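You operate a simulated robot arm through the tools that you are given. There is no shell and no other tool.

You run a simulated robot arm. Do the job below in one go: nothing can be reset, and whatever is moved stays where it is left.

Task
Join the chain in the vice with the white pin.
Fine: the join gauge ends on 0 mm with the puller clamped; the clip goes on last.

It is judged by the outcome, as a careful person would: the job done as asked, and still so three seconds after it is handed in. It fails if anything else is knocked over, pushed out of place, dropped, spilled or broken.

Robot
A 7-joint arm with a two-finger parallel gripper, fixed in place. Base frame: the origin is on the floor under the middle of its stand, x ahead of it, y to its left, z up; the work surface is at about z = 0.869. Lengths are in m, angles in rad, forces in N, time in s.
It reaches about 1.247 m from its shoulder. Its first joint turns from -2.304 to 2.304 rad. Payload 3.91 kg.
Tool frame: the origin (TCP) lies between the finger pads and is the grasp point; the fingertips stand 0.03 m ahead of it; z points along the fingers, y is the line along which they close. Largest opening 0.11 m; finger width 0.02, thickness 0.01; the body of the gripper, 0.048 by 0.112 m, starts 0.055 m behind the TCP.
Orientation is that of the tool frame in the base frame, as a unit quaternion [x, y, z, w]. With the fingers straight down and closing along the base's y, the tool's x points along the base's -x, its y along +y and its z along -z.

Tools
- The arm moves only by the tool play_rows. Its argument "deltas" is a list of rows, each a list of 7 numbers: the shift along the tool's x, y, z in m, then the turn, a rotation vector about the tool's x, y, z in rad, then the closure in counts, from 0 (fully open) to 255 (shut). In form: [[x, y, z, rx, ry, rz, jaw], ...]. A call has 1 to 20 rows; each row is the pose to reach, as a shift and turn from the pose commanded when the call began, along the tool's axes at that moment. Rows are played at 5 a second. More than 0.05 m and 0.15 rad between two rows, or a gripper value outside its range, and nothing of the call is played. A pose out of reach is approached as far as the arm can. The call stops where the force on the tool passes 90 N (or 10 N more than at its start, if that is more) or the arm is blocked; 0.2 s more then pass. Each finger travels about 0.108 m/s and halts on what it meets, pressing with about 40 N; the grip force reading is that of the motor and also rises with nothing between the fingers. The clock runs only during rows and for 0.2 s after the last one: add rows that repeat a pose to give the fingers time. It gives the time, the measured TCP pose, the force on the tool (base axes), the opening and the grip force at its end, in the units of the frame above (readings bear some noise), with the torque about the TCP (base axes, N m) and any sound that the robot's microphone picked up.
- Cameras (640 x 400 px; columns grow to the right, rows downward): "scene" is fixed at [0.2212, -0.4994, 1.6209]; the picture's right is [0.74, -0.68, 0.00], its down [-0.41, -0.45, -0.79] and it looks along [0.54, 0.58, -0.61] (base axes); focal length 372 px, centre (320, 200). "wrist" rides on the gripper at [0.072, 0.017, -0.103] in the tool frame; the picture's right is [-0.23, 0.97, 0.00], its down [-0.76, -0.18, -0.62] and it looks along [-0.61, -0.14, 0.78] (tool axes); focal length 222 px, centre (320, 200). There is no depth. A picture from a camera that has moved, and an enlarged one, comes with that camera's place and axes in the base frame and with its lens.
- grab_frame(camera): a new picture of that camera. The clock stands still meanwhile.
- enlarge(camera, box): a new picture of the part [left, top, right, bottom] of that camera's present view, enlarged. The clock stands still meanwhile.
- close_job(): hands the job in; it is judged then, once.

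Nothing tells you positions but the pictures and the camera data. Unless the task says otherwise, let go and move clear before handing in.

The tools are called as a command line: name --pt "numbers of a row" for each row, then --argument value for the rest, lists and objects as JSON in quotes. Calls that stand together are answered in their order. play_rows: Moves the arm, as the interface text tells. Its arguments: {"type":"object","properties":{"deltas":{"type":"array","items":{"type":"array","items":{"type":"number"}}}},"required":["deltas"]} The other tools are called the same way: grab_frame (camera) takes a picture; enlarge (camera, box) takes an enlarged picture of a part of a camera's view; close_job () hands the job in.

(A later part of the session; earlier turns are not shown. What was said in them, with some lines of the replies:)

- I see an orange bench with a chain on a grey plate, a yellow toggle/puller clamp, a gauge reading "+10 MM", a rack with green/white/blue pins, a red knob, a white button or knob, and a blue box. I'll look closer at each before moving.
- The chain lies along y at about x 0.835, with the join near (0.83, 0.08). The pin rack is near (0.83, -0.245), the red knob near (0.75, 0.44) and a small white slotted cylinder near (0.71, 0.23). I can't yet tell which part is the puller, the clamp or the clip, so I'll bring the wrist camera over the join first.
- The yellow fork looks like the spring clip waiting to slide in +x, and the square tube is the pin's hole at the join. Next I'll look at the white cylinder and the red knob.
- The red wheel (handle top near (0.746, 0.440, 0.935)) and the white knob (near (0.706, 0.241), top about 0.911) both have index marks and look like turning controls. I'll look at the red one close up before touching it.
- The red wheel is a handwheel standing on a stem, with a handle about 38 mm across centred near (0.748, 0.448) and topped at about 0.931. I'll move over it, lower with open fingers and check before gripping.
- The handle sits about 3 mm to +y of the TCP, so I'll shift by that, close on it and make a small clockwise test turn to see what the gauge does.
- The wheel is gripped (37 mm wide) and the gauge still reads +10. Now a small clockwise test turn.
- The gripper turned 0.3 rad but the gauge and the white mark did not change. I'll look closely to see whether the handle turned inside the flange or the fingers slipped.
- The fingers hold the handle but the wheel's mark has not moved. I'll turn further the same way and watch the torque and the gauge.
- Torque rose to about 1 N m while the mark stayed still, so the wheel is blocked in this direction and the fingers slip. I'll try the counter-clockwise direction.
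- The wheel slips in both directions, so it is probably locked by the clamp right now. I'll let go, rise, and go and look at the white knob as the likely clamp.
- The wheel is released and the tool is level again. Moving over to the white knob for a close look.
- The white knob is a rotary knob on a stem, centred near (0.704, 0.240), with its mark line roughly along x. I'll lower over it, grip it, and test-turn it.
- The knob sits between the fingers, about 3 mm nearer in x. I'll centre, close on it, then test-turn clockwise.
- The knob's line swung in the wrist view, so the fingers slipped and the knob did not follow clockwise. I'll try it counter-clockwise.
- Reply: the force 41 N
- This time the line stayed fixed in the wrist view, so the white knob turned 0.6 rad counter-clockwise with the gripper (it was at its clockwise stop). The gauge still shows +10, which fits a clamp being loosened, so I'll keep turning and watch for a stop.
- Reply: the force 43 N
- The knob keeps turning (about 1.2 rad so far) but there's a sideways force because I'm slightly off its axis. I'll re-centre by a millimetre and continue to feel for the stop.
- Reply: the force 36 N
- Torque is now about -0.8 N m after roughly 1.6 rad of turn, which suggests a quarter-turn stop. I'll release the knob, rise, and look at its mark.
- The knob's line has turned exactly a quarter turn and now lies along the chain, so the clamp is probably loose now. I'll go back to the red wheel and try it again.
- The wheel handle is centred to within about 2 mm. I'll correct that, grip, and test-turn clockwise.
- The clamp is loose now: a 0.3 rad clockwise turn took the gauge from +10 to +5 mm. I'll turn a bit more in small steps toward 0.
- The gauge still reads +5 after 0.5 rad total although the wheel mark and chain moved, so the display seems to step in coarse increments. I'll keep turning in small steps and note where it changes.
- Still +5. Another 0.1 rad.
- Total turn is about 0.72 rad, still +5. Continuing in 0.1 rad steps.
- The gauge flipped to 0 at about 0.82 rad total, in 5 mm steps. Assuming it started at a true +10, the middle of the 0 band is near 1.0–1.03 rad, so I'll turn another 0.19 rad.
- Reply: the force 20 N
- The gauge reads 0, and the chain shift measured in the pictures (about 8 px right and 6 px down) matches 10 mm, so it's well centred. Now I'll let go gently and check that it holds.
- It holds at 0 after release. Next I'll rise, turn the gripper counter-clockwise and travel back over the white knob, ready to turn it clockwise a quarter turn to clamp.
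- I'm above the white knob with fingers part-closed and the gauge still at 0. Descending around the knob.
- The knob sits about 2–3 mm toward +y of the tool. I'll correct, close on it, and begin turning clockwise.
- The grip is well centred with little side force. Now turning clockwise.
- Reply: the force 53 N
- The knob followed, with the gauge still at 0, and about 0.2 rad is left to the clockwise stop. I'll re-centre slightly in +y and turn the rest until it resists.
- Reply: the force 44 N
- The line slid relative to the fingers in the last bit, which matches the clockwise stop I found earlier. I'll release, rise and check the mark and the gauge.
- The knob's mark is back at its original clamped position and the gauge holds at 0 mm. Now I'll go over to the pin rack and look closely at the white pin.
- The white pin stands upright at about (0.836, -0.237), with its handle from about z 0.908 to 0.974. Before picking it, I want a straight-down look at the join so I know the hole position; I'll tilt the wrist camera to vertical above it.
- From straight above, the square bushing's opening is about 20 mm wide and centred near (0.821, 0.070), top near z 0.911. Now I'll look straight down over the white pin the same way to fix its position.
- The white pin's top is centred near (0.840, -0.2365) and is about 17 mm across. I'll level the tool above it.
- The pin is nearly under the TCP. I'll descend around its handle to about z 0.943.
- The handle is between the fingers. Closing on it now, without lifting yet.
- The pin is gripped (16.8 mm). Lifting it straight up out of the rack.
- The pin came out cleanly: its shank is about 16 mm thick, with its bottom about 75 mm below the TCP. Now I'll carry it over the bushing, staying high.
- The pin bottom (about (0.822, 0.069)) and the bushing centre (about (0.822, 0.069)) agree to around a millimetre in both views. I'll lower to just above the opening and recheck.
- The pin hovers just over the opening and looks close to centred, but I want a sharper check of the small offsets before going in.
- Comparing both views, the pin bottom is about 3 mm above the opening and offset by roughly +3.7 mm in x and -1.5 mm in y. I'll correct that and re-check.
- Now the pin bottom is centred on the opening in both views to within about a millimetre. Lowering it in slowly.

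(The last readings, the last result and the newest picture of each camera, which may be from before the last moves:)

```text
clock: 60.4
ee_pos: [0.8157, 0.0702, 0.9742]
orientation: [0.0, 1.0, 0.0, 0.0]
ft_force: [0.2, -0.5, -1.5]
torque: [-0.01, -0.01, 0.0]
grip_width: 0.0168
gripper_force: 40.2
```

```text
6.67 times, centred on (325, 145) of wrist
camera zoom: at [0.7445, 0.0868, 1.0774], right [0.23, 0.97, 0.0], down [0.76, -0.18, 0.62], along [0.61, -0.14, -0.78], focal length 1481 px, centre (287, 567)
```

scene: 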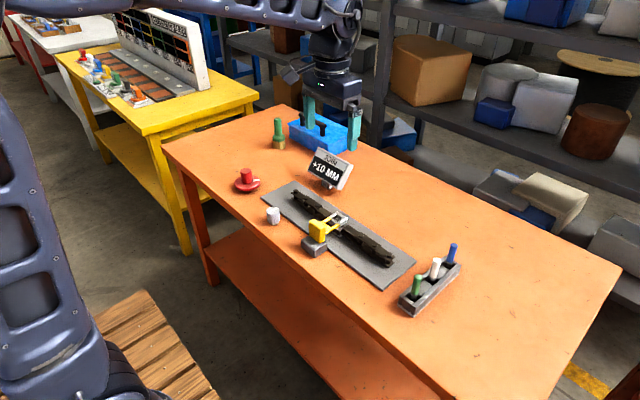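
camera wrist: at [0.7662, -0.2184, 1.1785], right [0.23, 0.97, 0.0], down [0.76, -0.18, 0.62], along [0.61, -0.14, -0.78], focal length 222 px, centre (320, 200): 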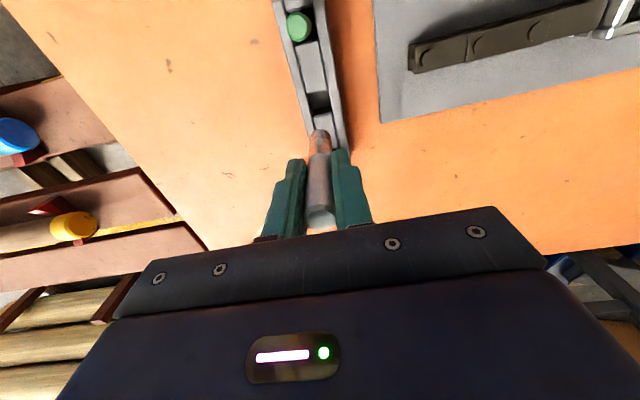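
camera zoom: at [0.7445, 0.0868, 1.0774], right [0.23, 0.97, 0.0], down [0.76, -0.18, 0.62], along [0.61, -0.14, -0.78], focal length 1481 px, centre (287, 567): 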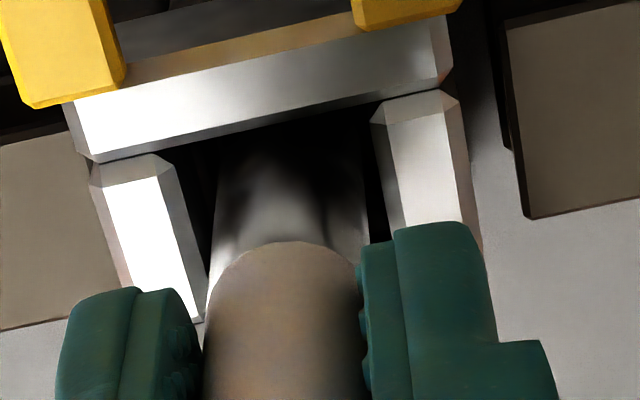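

The shank is entering freely with no force. Continuing down slowly.

play_rows --pt "0 0 0.003 0 0 0 255" --pt "0 0 0.006 0 0 0 255" --pt "0 0 0.009 0 0 0 255" --pt "0 0 0.012 0 0 0 255" --pt "0 0 0.015 0 0 0 255" --pt "0 0 0.018 0 0 0 255" --pt "0 0 0.018 0 0 0 255"

enlarge --camera "scene" --box '[316, 190, 364, 226]'

enlarge --camera "wrist" --box '[270, 100, 370, 180]'

```text
clock: 62.0
ee_pos: [0.8157, 0.0707, 0.9557]
orientation: [-0.001, 1.0, 0.0, 0.0]
ft_force: [0.4, -1.5, 1.9]
torque: [-0.1, 0.0, -0.04]
grip_width: 0.0167
gripper_force: 40.0
```

```text
11.11 times, centred on (340, 208) of scene
camera zoom: at [0.2212, -0.4994, 1.6209], right [0.74, -0.68, 0.0], down [-0.41, -0.45, -0.79], along [0.54, 0.58, -0.61], focal length 4138 px, centre (98, 111)
```

zoom: 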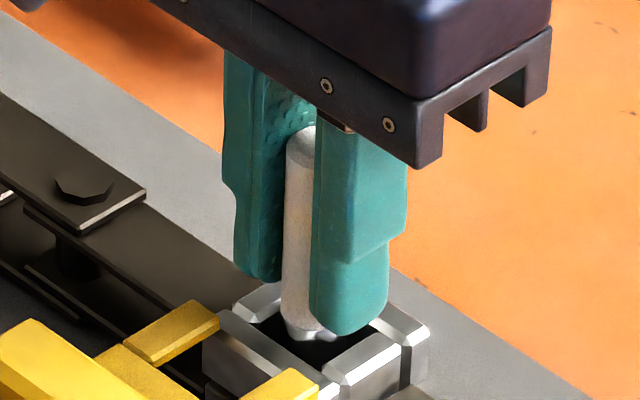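

```text
5.00 times, centred on (320, 140) of wrist
camera zoom: at [0.7446, 0.0867, 1.0596], right [0.23, 0.97, 0.0], down [0.76, -0.18, 0.62], along [0.61, -0.14, -0.78], focal length 1111 px, centre (320, 500)
```

zoom: 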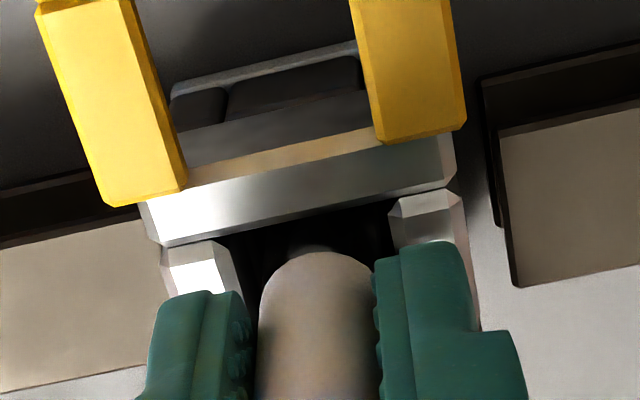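

The handle's lower end has reached the bushing top, with the pin almost all the way in. I'll ease down in millimetre steps to feel for the seat.

play_rows --pt "0 0 0.0015 0 0 0 255" --pt "0 0 0.003 0 0 0 255" --pt "0 0 0.0045 0 0 0 255" --pt "0 0 0.0045 0 0 0 255"

enlarge --camera "scene" --box '[316, 190, 364, 226]'

```text
clock: 63.0
ee_pos: [0.8168, 0.0706, 0.9554]
orientation: [-0.001, 1.0, 0.002, 0.002]
ft_force: [-1.8, 0.6, 59.2]
torque: [-0.29, -0.01, -0.01]
grip_width: 0.0168
gripper_force: 40.5
```

```text
11.11 times, centred on (340, 208) of scene
camera zoom: at [0.2212, -0.4994, 1.6209], right [0.74, -0.68, 0.0], down [-0.41, -0.45, -0.79], along [0.54, 0.58, -0.61], focal length 4138 px, centre (98, 111)
```

zoom: 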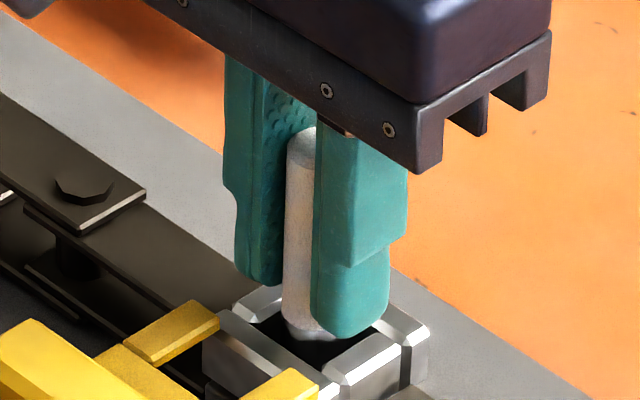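

The tool now reads about 59 N upward, so the pin has bottomed. I'll take the pressure off, open the fingers gently and lift clear to look at it.

play_rows --pt "0 0 -0.0025 0 0 0 255" --pt "0 0 -0.0042 0 0 0 255" --pt "0 0 -0.0042 0 0 0 230" --pt "0 0 -0.0042 0 0 0 200" --pt "0 0 -0.0042 0 0 0 160" --pt "0 0 -0.0042 0 0 0 160"

enlarge --camera "scene" --box '[316, 190, 364, 226]'

enlarge --camera "wrist" --box '[240, 100, 400, 240]'

```text
clock: 64.4
ee_pos: [0.8178, 0.0704, 0.9551]
orientation: [-0.001, 1.0, 0.0, -0.001]
ft_force: [-0.5, 0.4, -0.5]
torque: [0.01, -0.02, 0.01]
grip_width: 0.041
gripper_force: 0.0
```

```text
11.11 times, centred on (340, 208) of scene
camera zoom: at [0.2212, -0.4994, 1.6209], right [0.74, -0.68, 0.0], down [-0.41, -0.45, -0.79], along [0.54, 0.58, -0.61], focal length 4138 px, centre (98, 111)
```

zoom: 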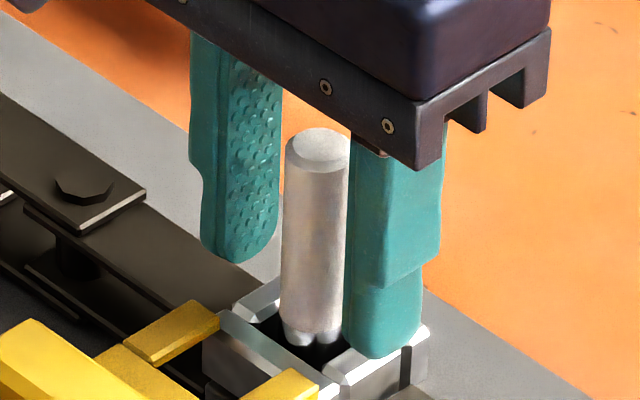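

```text
2.86 times, centred on (320, 170) of wrist
camera zoom: at [0.7443, 0.0867, 1.0594], right [0.23, 0.97, 0.0], down [0.76, -0.18, 0.62], along [0.61, -0.14, -0.78], focal length 635 px, centre (320, 286)
```

zoom: 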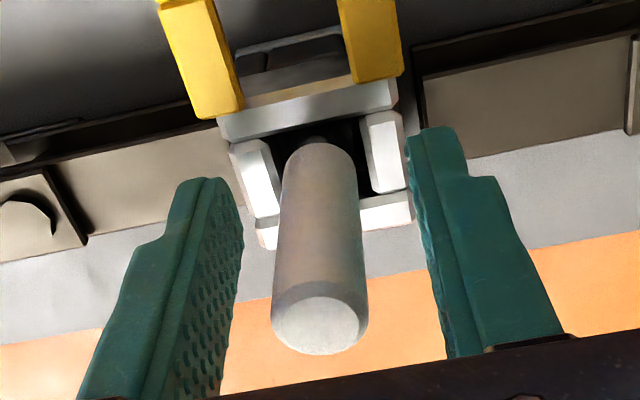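

The pin stands upright in the bushing with the handle just above its top. I'll open a bit more and rise straight up clear of it.

play_rows --pt "0 0 0 0 0 0 100" --pt "0 0 0 0 0 0 60" --pt "0 0 -0.02 0 0 0 60" --pt "0 0 -0.05 0 0 0 60" --pt "0 0 -0.08 0 0 0 60" --pt "0 0 -0.11 0 0 0 60" --pt "0 0 -0.12 0 0 0 60"

enlarge --camera "scene" --box '[300, 180, 380, 250]'

enlarge --camera "scene" --box '[205, 130, 365, 230]'

grab_frame --camera "wrist"

```text
clock: 66.0
ee_pos: [0.8181, 0.0703, 1.077]
orientation: [0.0, 1.0, 0.0, -0.001]
ft_force: [0.7, -0.1, -0.7]
torque: [0.0, 0.02, 0.0]
grip_width: 0.0843
gripper_force: 0.1
```

```text
5.71 times, centred on (340, 215) of scene
camera zoom: at [0.2212, -0.4994, 1.6209], right [0.74, -0.68, 0.0], down [-0.41, -0.45, -0.79], along [0.54, 0.58, -0.61], focal length 2128 px, centre (206, 114)
```

zoom: 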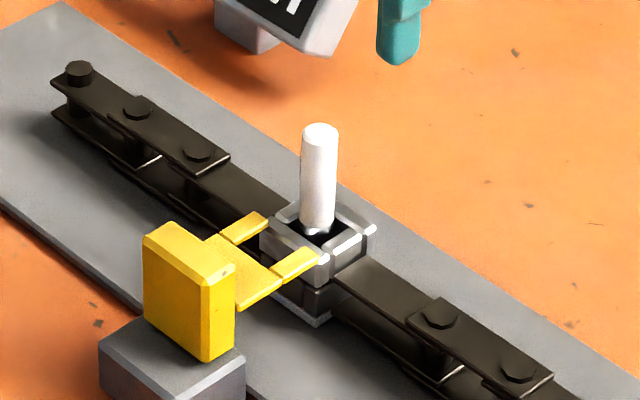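

```text
4.00 times, centred on (285, 180) of scene
camera zoom: at [0.2212, -0.4994, 1.6209], right [0.74, -0.68, 0.0], down [-0.41, -0.45, -0.79], along [0.54, 0.58, -0.61], focal length 1490 px, centre (460, 280)
```

zoom: 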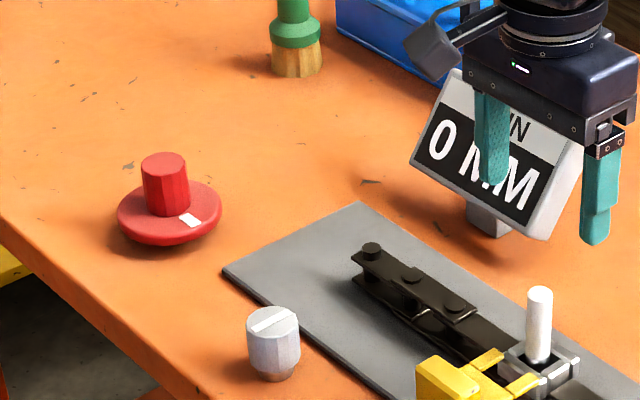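

```text
taken
camera wrist: at [0.7448, 0.0863, 1.1794], right [0.23, 0.97, 0.0], down [0.76, -0.18, 0.62], along [0.61, -0.14, -0.78], focal length 222 px, centre (320, 200)
```

wrist: 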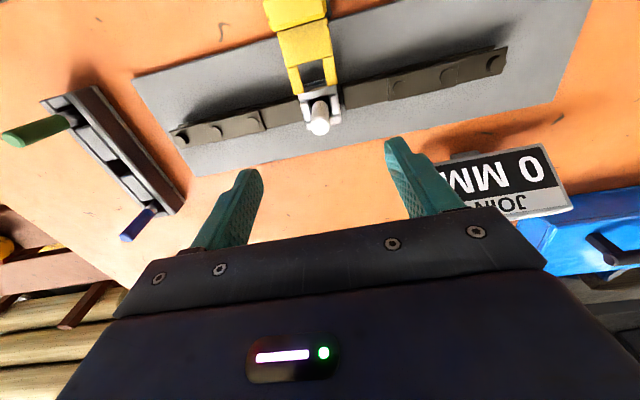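

The pin is standing straight in the bushing, the knob is in the clamped position and the gauge still reads 0. Last is the yellow clip: I'll move over its upright handle (near (0.731, 0.070), top about 0.95) and look at it closely.

play_rows --pt "0.03 0 0 0 0 0 0" --pt "0.06 0 0 0 0 0 0" --pt "0.09 0 0.005 0 0 0 0" --pt "0.11 0 0.015 0 0 0 0" --pt "0.11 0 0.015 0 0 0 0"

grab_frame --camera "wrist"

enlarge --camera "wrist" --box '[220, 70, 420, 210]'

enlarge --camera "scene" --box '[295, 195, 365, 260]'

```text
clock: 67.2
ee_pos: [0.7075, 0.07, 1.0608]
orientation: [-0.001, 1.0, 0.0, 0.0]
ft_force: [0.0, 0.0, -0.6]
torque: [0.0, -0.03, 0.0]
grip_width: 0.1101
gripper_force: 0.0
```

```text
taken
camera wrist: at [0.6337, 0.0853, 1.1645], right [0.23, 0.97, 0.0], down [0.76, -0.18, 0.62], along [0.61, -0.14, -0.78], focal length 222 px, centre (320, 200)
```

wrist: 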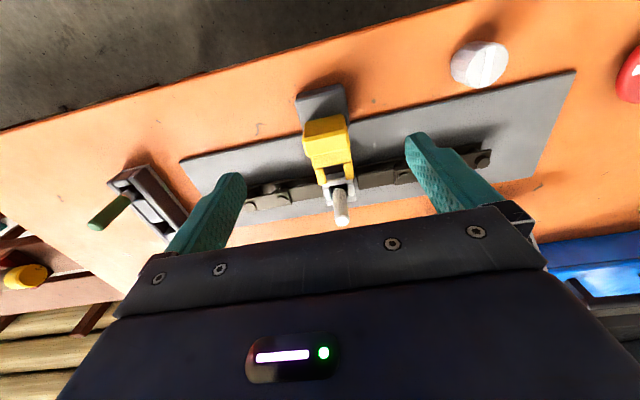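

```text
2.86 times, centred on (320, 140) of wrist
camera zoom: at [0.6337, 0.0853, 1.1645], right [0.23, 0.97, 0.0], down [0.76, -0.18, 0.62], along [0.61, -0.14, -0.78], focal length 635 px, centre (320, 371)
```

zoom: 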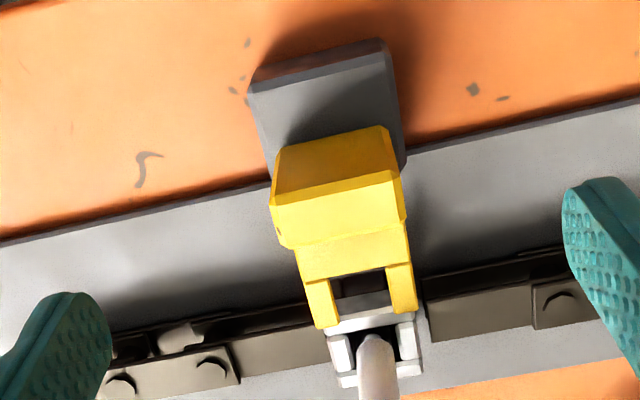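

```text
6.15 times, centred on (330, 228) of scene
camera zoom: at [0.2212, -0.4994, 1.6209], right [0.74, -0.68, 0.0], down [-0.41, -0.45, -0.79], along [0.54, 0.58, -0.61], focal length 2292 px, centre (258, 31)
```

zoom: 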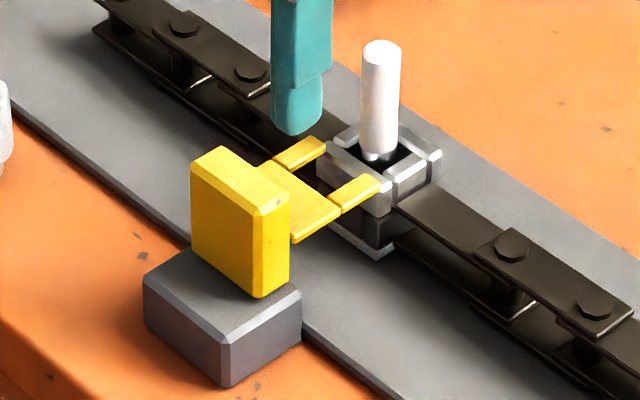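

The clip's upright handle is a block about 46 mm wide in y and 18 mm thick in x, centred near (0.7305, 0.070), with the fork already aimed either side of the pin. I'll descend with the fingers either side of it.

play_rows --pt "-0.0225 0 0.02 0 0 0 0" --pt "-0.0225 0 0.06 0 0 0 0" --pt "-0.0225 0 0.09 0 0 0 0" --pt "-0.0225 0 0.119 0 0 0 0" --pt "-0.0225 0 0.119 0 0 0 0"

enlarge --camera "wrist" --box '[200, 70, 440, 230]'

enlarge --camera "scene" --box '[295, 195, 365, 260]'

```text
clock: 68.4
ee_pos: [0.73, 0.0697, 0.9427]
orientation: [-0.001, 1.0, 0.0, 0.0]
ft_force: [-0.2, 0.0, 1.1]
torque: [0.02, 0.01, -0.01]
grip_width: 0.1099
gripper_force: 0.1
```

```text
2.50 times, centred on (320, 150) of wrist
camera zoom: at [0.6576, 0.0865, 1.0455], right [0.23, 0.97, 0.0], down [0.76, -0.18, 0.62], along [0.61, -0.14, -0.78], focal length 555 px, centre (320, 325)
```

zoom: 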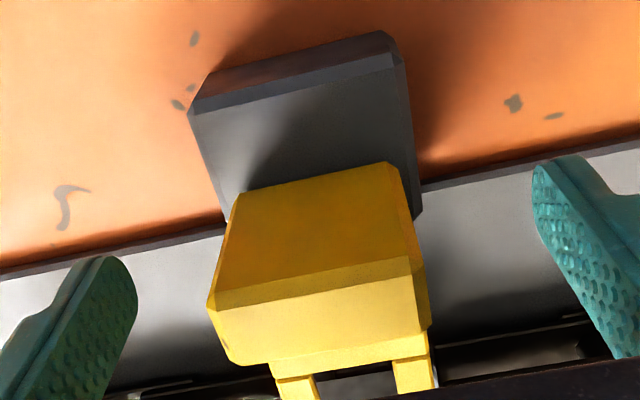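

```text
6.15 times, centred on (330, 228) of scene
camera zoom: at [0.2212, -0.4994, 1.6209], right [0.74, -0.68, 0.0], down [-0.41, -0.45, -0.79], along [0.54, 0.58, -0.61], focal length 2292 px, centre (258, 31)
```

zoom: 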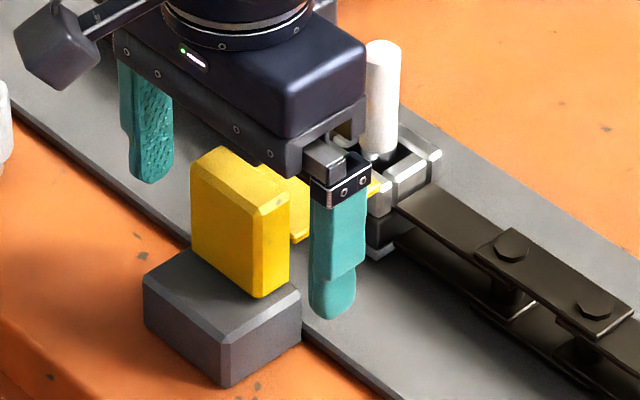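

The block is centred between the fingers. Closing on it.

play_rows --pt "0 0 0 0 0 0 100" --pt "0 0 0 0 0 0 200" --pt "0 0 0 0 0 0 255" --pt "0 0 0 0 0 0 255" --pt "0 0 0 0 0 0 255"

enlarge --camera "scene" --box '[295, 195, 365, 260]'

enlarge --camera "wrist" --box '[200, 70, 440, 230]'

```text
clock: 69.6
ee_pos: [0.7307, 0.0699, 0.9433]
orientation: [0.001, 1.0, -0.001, 0.0]
ft_force: [-0.6, -2.1, -1.7]
torque: [-0.02, -0.1, -0.06]
grip_width: 0.0472
gripper_force: 44.9
```

```text
6.15 times, centred on (330, 228) of scene
camera zoom: at [0.2212, -0.4994, 1.6209], right [0.74, -0.68, 0.0], down [-0.41, -0.45, -0.79], along [0.54, 0.58, -0.61], focal length 2292 px, centre (258, 31)
```

zoom: 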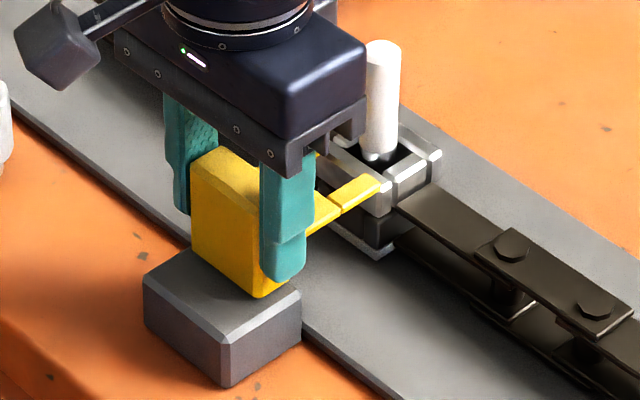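

```text
2.50 times, centred on (320, 150) of wrist
camera zoom: at [0.6577, 0.0864, 1.0456], right [0.23, 0.97, 0.0], down [0.76, -0.18, 0.62], along [0.61, -0.14, -0.78], focal length 555 px, centre (320, 325)
```

zoom: 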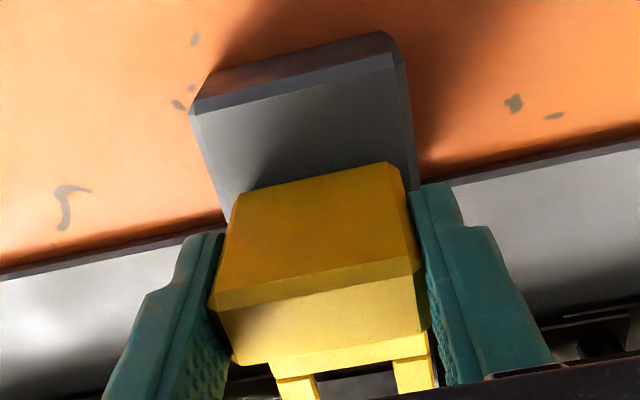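

The clip handle is gripped (47 mm). Now I'll slide it slowly in +x, watching the force.

play_rows --pt "-0.002 0 0 0 0 0 255" --pt "-0.004 0 0 0 0 0 255" --pt "-0.006 0 0 0 0 0 255" --pt "-0.008 0 0 0 0 0 255" --pt "-0.01 0 0 0 0 0 255" --pt "-0.01 0 0 0 0 0 255"

enlarge --camera "scene" --box '[295, 195, 365, 260]'

```text
clock: 71.0
ee_pos: [0.7396, 0.0711, 0.9438]
orientation: [0.0, 1.0, 0.001, 0.0]
ft_force: [-0.6, -6.8, 7.9]
torque: [-0.06, 0.76, -0.09]
grip_width: 0.0474
gripper_force: 44.8
```

```text
6.15 times, centred on (330, 228) of scene
camera zoom: at [0.2212, -0.4994, 1.6209], right [0.74, -0.68, 0.0], down [-0.41, -0.45, -0.79], along [0.54, 0.58, -0.61], focal length 2292 px, centre (258, 31)
```

zoom: 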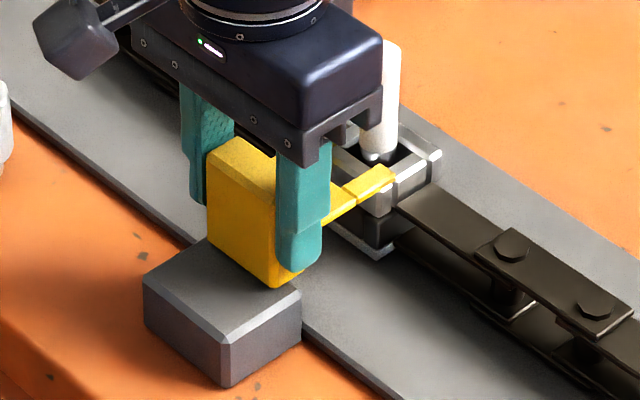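

The clip follows smoothly with little force. Continuing.

play_rows --pt "-0.002 0 0 0 0 0 255" --pt "-0.004 0 0 0 0 0 255" --pt "-0.006 0 0 0 0 0 255" --pt "-0.008 0 0 0 0 0 255" --pt "-0.01 0 0 0 0 0 255" --pt "-0.01 0 0 0 0 0 255"

enlarge --camera "scene" --box '[295, 195, 365, 260]'

enlarge --camera "wrist" --box '[200, 70, 440, 230]'

```text
clock: 72.4
ee_pos: [0.7493, 0.0693, 0.9425]
orientation: [0.0, 1.0, 0.0, 0.0]
ft_force: [0.1, -9.7, 5.1]
torque: [-0.07, 0.21, 0.07]
grip_width: 0.047
gripper_force: 45.0
```

```text
6.15 times, centred on (330, 228) of scene
camera zoom: at [0.2212, -0.4994, 1.6209], right [0.74, -0.68, 0.0], down [-0.41, -0.45, -0.79], along [0.54, 0.58, -0.61], focal length 2292 px, centre (258, 31)
```

zoom: 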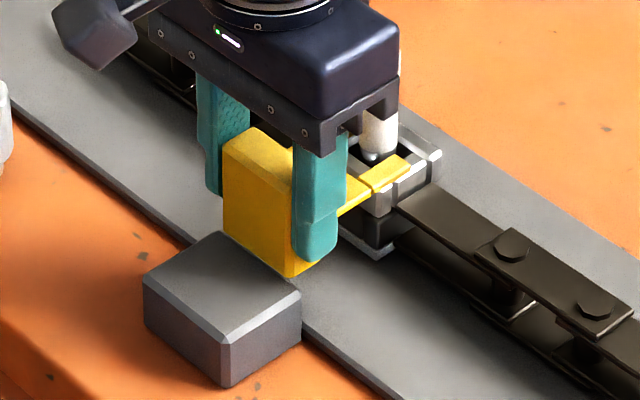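

```text
2.50 times, centred on (320, 150) of wrist
camera zoom: at [0.6771, 0.0864, 1.0456], right [0.23, 0.97, 0.0], down [0.76, -0.18, 0.62], along [0.61, -0.14, -0.78], focal length 555 px, centre (320, 325)
```

zoom: 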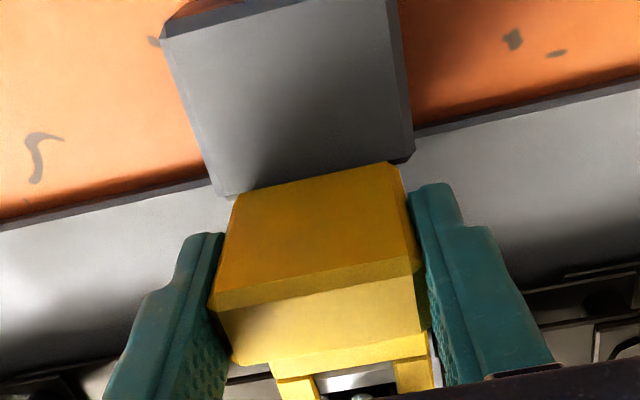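

The fork is passing over the bushing on both sides of the pin. Continuing in small steps.

play_rows --pt "-0.002 0 0 0 0 0 255" --pt "-0.004 0 0 0 0 0 255" --pt "-0.006 0 0 0 0 0 255" --pt "-0.008 0 0 0 0 0 255" --pt "-0.008 0 0 0 0 0 255"

enlarge --camera "scene" --box '[305, 190, 375, 255]'

grab_frame --camera "wrist"

```text
clock: 73.6
ee_pos: [0.7578, 0.0689, 0.9422]
orientation: [-0.001, 1.0, 0.0, 0.0]
ft_force: [-0.7, -5.9, -8.8]
torque: [0.0, 0.41, -0.07]
grip_width: 0.0472
gripper_force: 45.4
```

```text
6.15 times, centred on (340, 222) of scene
camera zoom: at [0.2212, -0.4994, 1.6209], right [0.74, -0.68, 0.0], down [-0.41, -0.45, -0.79], along [0.54, 0.58, -0.61], focal length 2292 px, centre (197, 62)
```

zoom: 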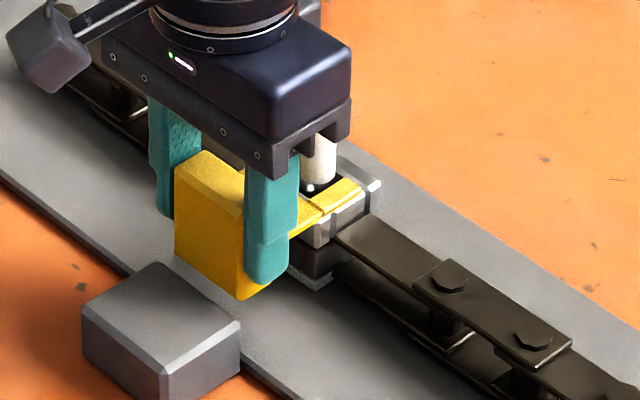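

```text
taken
camera wrist: at [0.6851, 0.0863, 1.0456], right [0.23, 0.97, 0.0], down [0.76, -0.18, 0.62], along [0.61, -0.14, -0.78], focal length 222 px, centre (320, 200)
```

wrist: 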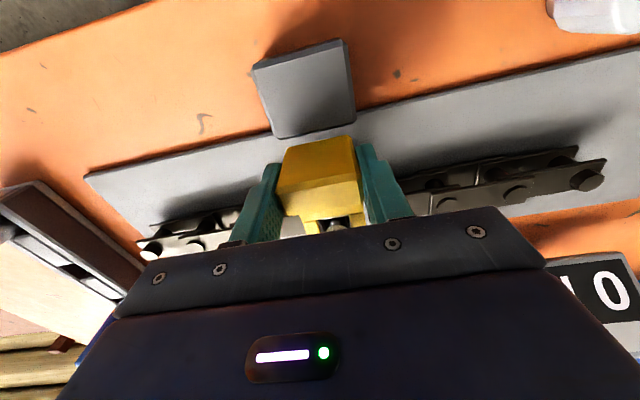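

Total travel is about 28 mm with no resistance, and the prongs now flank the pin. I'll ease in a bit more, watching for the stop.

play_rows --pt "-0.0015 0 0 0 0 0 255" --pt "-0.003 0 0 0 0 0 255" --pt "-0.0045 0 0 0 0 0 255" --pt "-0.006 0 0 0 0 0 255" --pt "-0.006 0 0 0 0 0 255"

enlarge --camera "scene" --box '[315, 195, 365, 240]'

enlarge --camera "wrist" --box '[260, 120, 400, 230]'

```text
clock: 74.8
ee_pos: [0.7631, 0.0697, 0.9428]
orientation: [0.0, 1.0, 0.0, 0.001]
ft_force: [-0.5, -1.7, 2.6]
torque: [0.01, 0.43, -0.13]
grip_width: 0.0472
gripper_force: 44.9
```

```text
8.89 times, centred on (340, 218) of scene
camera zoom: at [0.2212, -0.4994, 1.6209], right [0.74, -0.68, 0.0], down [-0.41, -0.45, -0.79], along [0.54, 0.58, -0.61], focal length 3310 px, centre (142, 44)
```

zoom: 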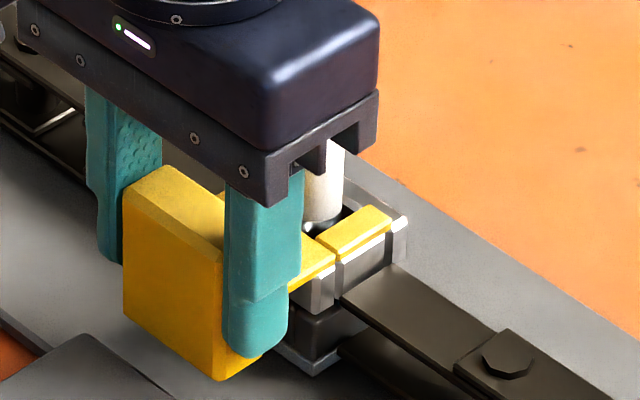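

```text
3.64 times, centred on (330, 175) of wrist
camera zoom: at [0.6907, 0.0863, 1.0455], right [0.23, 0.97, 0.0], down [0.76, -0.18, 0.62], along [0.61, -0.14, -0.78], focal length 808 px, centre (284, 291)
```

zoom: 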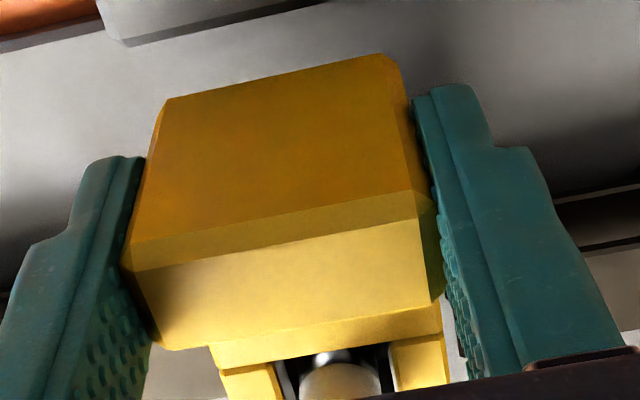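

The web of the fork is now close to the pin, and the prong lies along the bushing side. I'll advance in 1 mm steps until it meets a stop.

play_rows --pt "-0.001 0 0 0 0 0 255" --pt "-0.002 0 0 0 0 0 255" --pt "-0.003 0 0 0 0 0 255" --pt "-0.003 0 0 0 0 0 255"

enlarge --camera "scene" --box '[315, 195, 365, 240]'

enlarge --camera "wrist" --box '[260, 120, 400, 230]'

```text
clock: 75.8
ee_pos: [0.7653, 0.0699, 0.943]
orientation: [0.0, 1.0, 0.001, 0.0]
ft_force: [-7.2, -4.1, 1.6]
torque: [0.01, -0.2, -0.02]
grip_width: 0.0474
gripper_force: 44.7
```

```text
8.89 times, centred on (340, 218) of scene
camera zoom: at [0.2212, -0.4994, 1.6209], right [0.74, -0.68, 0.0], down [-0.41, -0.45, -0.79], along [0.54, 0.58, -0.61], focal length 3310 px, centre (142, 44)
```

zoom: 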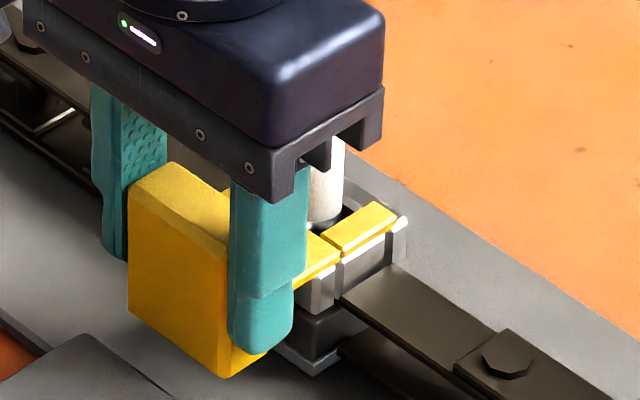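

```text
3.64 times, centred on (330, 175) of wrist
camera zoom: at [0.6931, 0.0864, 1.0456], right [0.23, 0.97, 0.0], down [0.76, -0.18, 0.62], along [0.61, -0.14, -0.78], focal length 808 px, centre (284, 291)
```

zoom: 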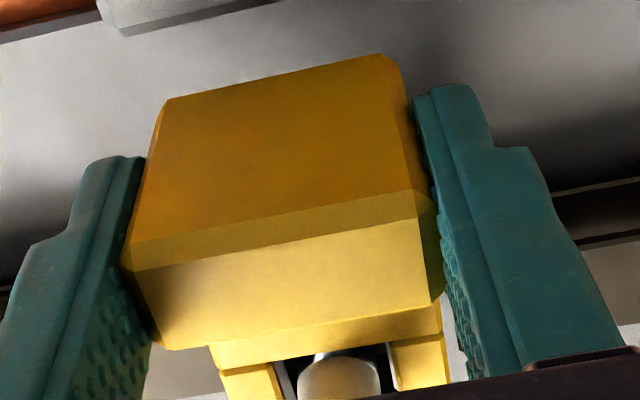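

A first resistance of about 7 N shows. I'll push 2 mm more to confirm this is the end stop.

play_rows --pt "-0.001 0 0 0 0 0 255" --pt "-0.002 0 0 0 0 0 255" --pt "-0.002 0 0 0 0 0 255"

enlarge --camera "scene" --box '[315, 195, 365, 240]'

enlarge --camera "wrist" --box '[260, 120, 400, 230]'

```text
clock: 76.6
ee_pos: [0.7666, 0.07, 0.9435]
orientation: [-0.002, 1.0, 0.0, -0.002]
ft_force: [-33.0, -0.2, 0.0]
torque: [0.02, 0.55, -0.05]
grip_width: 0.0474
gripper_force: 44.4
```

```text
8.89 times, centred on (340, 218) of scene
camera zoom: at [0.2212, -0.4994, 1.6209], right [0.74, -0.68, 0.0], down [-0.41, -0.45, -0.79], along [0.54, 0.58, -0.61], focal length 3310 px, centre (142, 44)
```

zoom: 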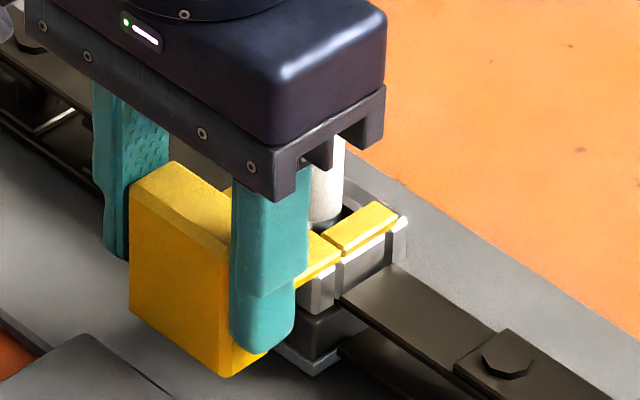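

```text
3.64 times, centred on (330, 175) of wrist
camera zoom: at [0.6939, 0.0863, 1.0457], right [0.23, 0.97, 0.0], down [0.76, -0.18, 0.62], along [0.6, -0.14, -0.78], focal length 808 px, centre (284, 291)
```

zoom: 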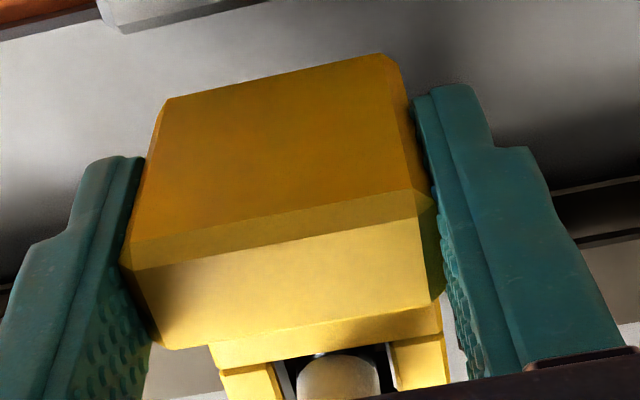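

Force jumped to 33 N with no further movement, so the clip is home against its stop, with the pin still upright. I'll ease off the push and open the fingers just slightly to see that the clip stays put.

play_rows --pt "0.0012 0 0 0 0 0 255" --pt "0.0012 0 0 0 0 0 255" --pt "0.0012 0 0 0 0 0 140" --pt "0.0012 0 0 0 0 0 132" --pt "0.0012 0 0 0 0 0 132"

enlarge --camera "scene" --box '[315, 195, 365, 240]'

enlarge --camera "wrist" --box '[260, 120, 400, 230]'

```text
clock: 77.8
ee_pos: [0.7678, 0.07, 0.9436]
orientation: [0.0, 1.0, 0.0, -0.001]
ft_force: [0.2, -0.1, 0.6]
torque: [0.0, 0.02, 0.02]
grip_width: 0.053
gripper_force: 0.1
```

```text
8.89 times, centred on (340, 218) of scene
camera zoom: at [0.2212, -0.4994, 1.6209], right [0.74, -0.68, 0.0], down [-0.41, -0.45, -0.79], along [0.54, 0.58, -0.61], focal length 3310 px, centre (142, 44)
```

zoom: 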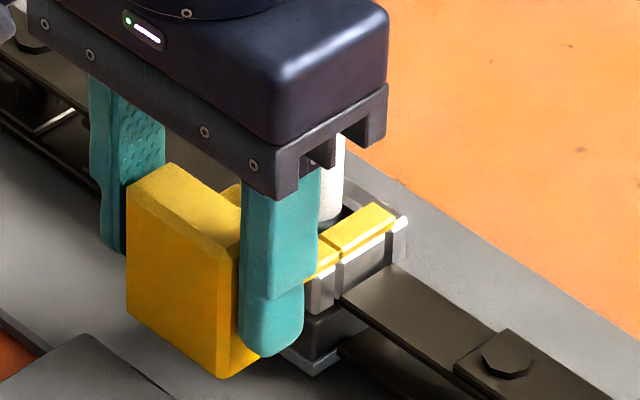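

```text
3.64 times, centred on (330, 175) of wrist
camera zoom: at [0.6945, 0.0861, 1.0459], right [0.23, 0.97, 0.0], down [0.76, -0.18, 0.62], along [0.61, -0.14, -0.78], focal length 808 px, centre (284, 291)
```

zoom: 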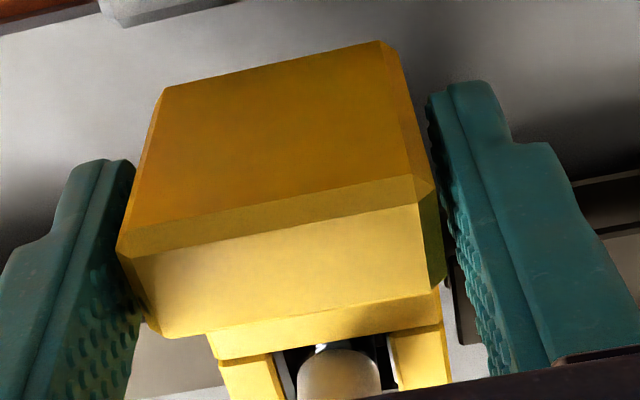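

The clip stays where it is when released, so it runs on a guide, but easing off may have drawn it back about a millimetre. I'll re-grip, press it home again, and this time open the fingers while still pressing.

play_rows --pt "0 0 0 0 0 0 200" --pt "0 0 0 0 0 0 255" --pt "0 0 0 0 0 0 255" --pt "-0.001 0 0 0 0 0 255" --pt "-0.002 0 0 0 0 0 255" --pt "-0.003 0 0 0 0 0 255" --pt "-0.003 0 0 0 0 0 255"

play_rows --pt "0 0 0 0 0 0 140" --pt "0 0 0 0 0 0 100" --pt "0 0 0 0 0 0 60" --pt "0 0 0 0 0 0 60"

enlarge --camera "wrist" --box '[260, 120, 400, 230]'

enlarge --camera "scene" --box '[315, 195, 365, 240]'

```text
clock: 79.4
ee_pos: [0.768, 0.0701, 0.9424]
orientation: [-0.001, 1.0, 0.0, 0.0]
ft_force: [-30.5, -1.2, 9.3]
torque: [-0.03, 0.61, -0.05]
grip_width: 0.0473
gripper_force: 44.5
```

```text
clock: 80.4
ee_pos: [0.7698, 0.0704, 0.9426]
orientation: [-0.001, 1.0, 0.0, 0.0]
ft_force: [0.1, 0.6, -0.2]
torque: [-0.01, -0.01, -0.02]
grip_width: 0.0841
gripper_force: 0.1
```

```text
3.64 times, centred on (330, 175) of wrist
camera zoom: at [0.6976, 0.0864, 1.0457], right [0.23, 0.97, 0.0], down [0.76, -0.18, 0.62], along [0.61, -0.14, -0.78], focal length 808 px, centre (284, 291)
```

zoom: 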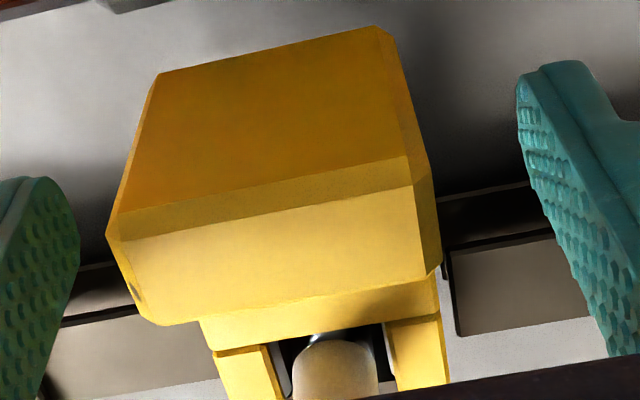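

```text
8.89 times, centred on (340, 218) of scene
camera zoom: at [0.2212, -0.4994, 1.6209], right [0.74, -0.68, 0.0], down [-0.41, -0.45, -0.79], along [0.54, 0.58, -0.61], focal length 3310 px, centre (142, 44)
```

zoom: 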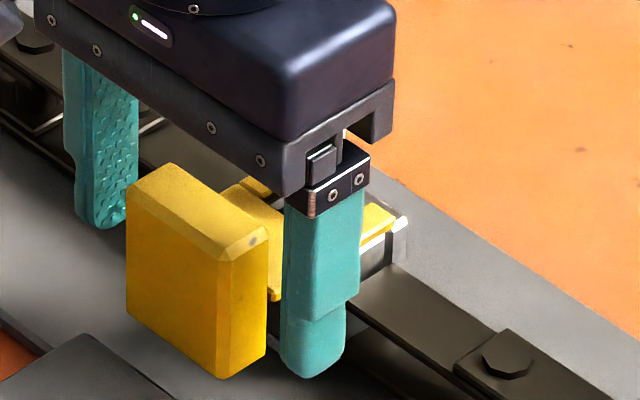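

The clip is home and the fingers are clear of it. Rising straight up and moving back out of the way to inspect.

play_rows --pt "0 0 -0.03 0 0 0 40" --pt "0 0 -0.07 0 0 0 0" --pt "0 0 -0.11 0 0 0 0" --pt "0.02 0 -0.15 0 0 0 0" --pt "0.05 0 -0.17 0 0 0 0" --pt "0.08 0 -0.17 0 0 0 0" --pt "0.1 0 -0.17 0 0 0 0" --pt "0.1 0 -0.17 0 0 0 0"

grab_frame --camera "scene"

enlarge --camera "scene" --box '[305, 180, 375, 245]'

grab_frame --camera "wrist"

```text
clock: 82.2
ee_pos: [0.6712, 0.0678, 1.1101]
orientation: [0.0, 1.0, 0.0, 0.0]
ft_force: [0.6, 0.2, 0.1]
torque: [-0.03, 0.0, -0.02]
grip_width: 0.11
gripper_force: 0.1
```

```text
taken
```

scene: 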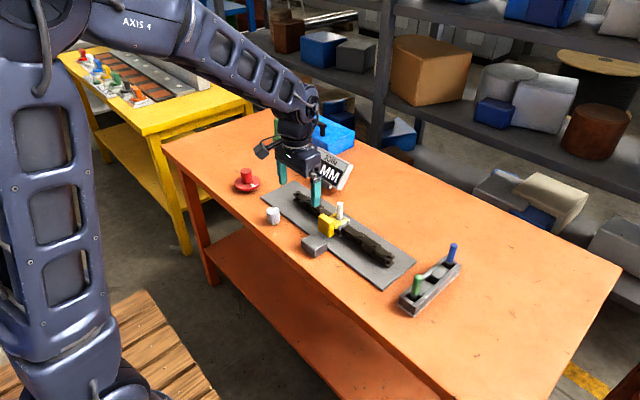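

```text
6.15 times, centred on (340, 212) of scene
camera zoom: at [0.2212, -0.4994, 1.6209], right [0.74, -0.68, 0.0], down [-0.41, -0.45, -0.79], along [0.54, 0.58, -0.61], focal length 2292 px, centre (197, 123)
```

zoom: 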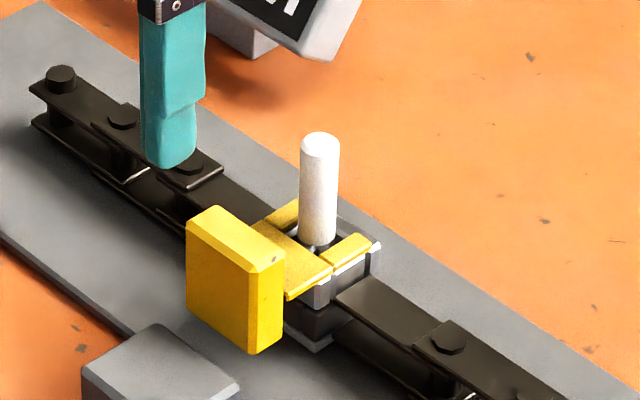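

```text
taken
camera wrist: at [0.5985, 0.0848, 1.2137], right [0.23, 0.97, 0.0], down [0.76, -0.18, 0.62], along [0.61, -0.14, -0.78], focal length 222 px, centre (320, 200)
```

wrist: 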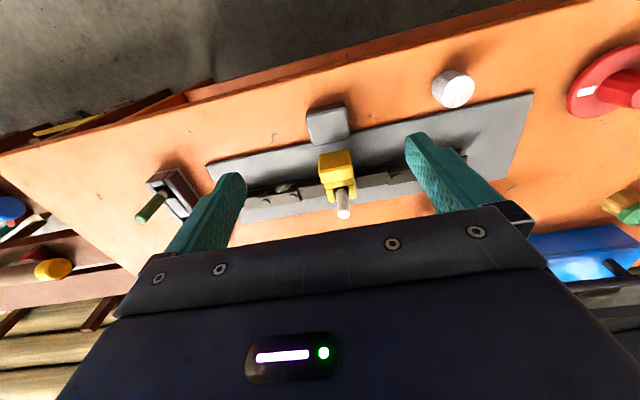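

The fork now straddles the pin on top of the bushing, the pin is upright, and nothing else has moved. I'll move the arm well clear and check the gauge and everything once more.

play_rows --pt "0 -0.04 -0.02 0 0 0 0" --pt "0 -0.08 -0.05 0 0 0 0" --pt "0 -0.12 -0.08 0 0 0 0" --pt "0 -0.16 -0.11 0 0 0 0" --pt "0 -0.2 -0.14 0 0 0 0" --pt "0.02 -0.24 -0.16 0 0 0 0" --pt "0.04 -0.27 -0.17 0 0 0 0" --pt "0.04 -0.27 -0.17 0 0 0 0" --pt "0.04 -0.27 -0.17 0 0 0 0"

grab_frame --camera "scene"

grab_frame --camera "wrist"

enlarge --camera "scene" --box '[225, 140, 405, 270]'

```text
clock: 84.2
ee_pos: [0.6309, -0.2007, 1.2832]
orientation: [-0.001, 1.0, 0.0, 0.0]
ft_force: [-0.2, 0.6, -0.2]
torque: [-0.01, 0.02, -0.02]
grip_width: 0.1103
gripper_force: 0.1
```

```text
taken
```

scene: 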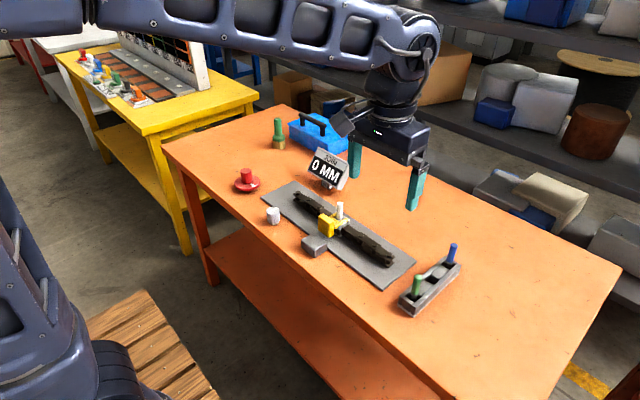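

```text
taken
camera wrist: at [0.5582, -0.1848, 1.3863], right [0.23, 0.97, 0.0], down [0.76, -0.18, 0.62], along [0.61, -0.14, -0.78], focal length 222 px, centre (320, 200)
```

wrist: 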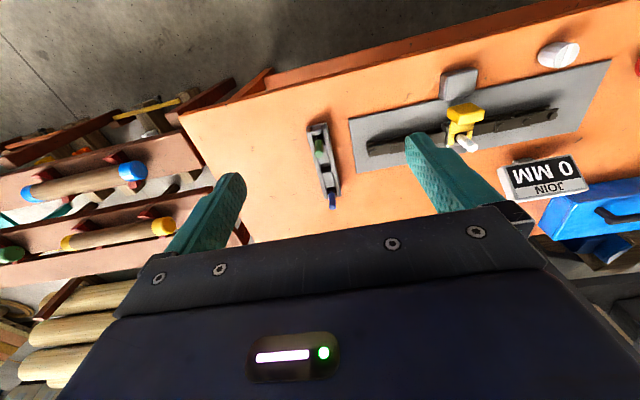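

```text
3.08 times, centred on (315, 205) of scene
camera zoom: at [0.2212, -0.4994, 1.6209], right [0.74, -0.68, 0.0], down [-0.41, -0.45, -0.79], along [0.54, 0.58, -0.61], focal length 1146 px, centre (335, 185)
```

zoom: 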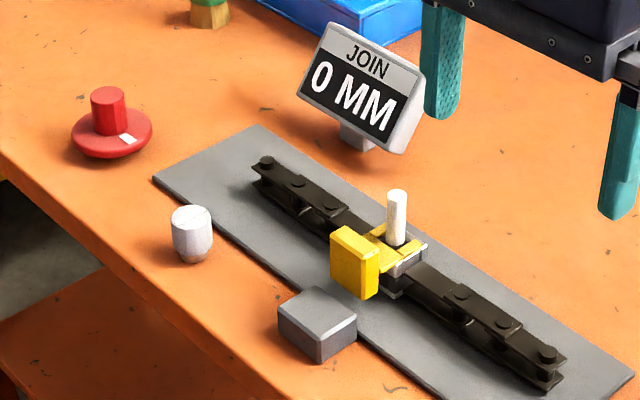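

The gauge reads 0 mm, the clamp knob's mark is in the position where the wheel was locked, and the white pin is seated. The yellow clip is fully home around the pin, the other pins and parts are where they were, and the arm is clear. Handing the job in.

close_job

```text
The job is handed in.
```

The chain is joined with the white pin. The gauge reads 0 mm, the puller is clamped and the yellow clip went on last.

- **Puller:** it was locked at the start, so I loosened the white knob a quarter turn. I then turned the red wheel until the gauge went from +10 to 0 mm, and re-clamped. The gauge steps in 5 mm, so 0 mm is only that fine on the display. The chain's movement in the pictures matched about 10 mm.
- **Clamp:** the knob's mark is back where it was when the wheel was locked. I did not try the wheel again to test it.
- **Pin:** it went into the bushing freely and bottomed firmly when I pressed down, and it stands upright.
- **Clip:** I slid it in until it met a firm stop, so the fork sits either side of the pin. It stayed in place when I let go.

In the last pictures nothing else had been knocked or shifted. The green and blue pins are still in the rack, and the arm is clear of the work.
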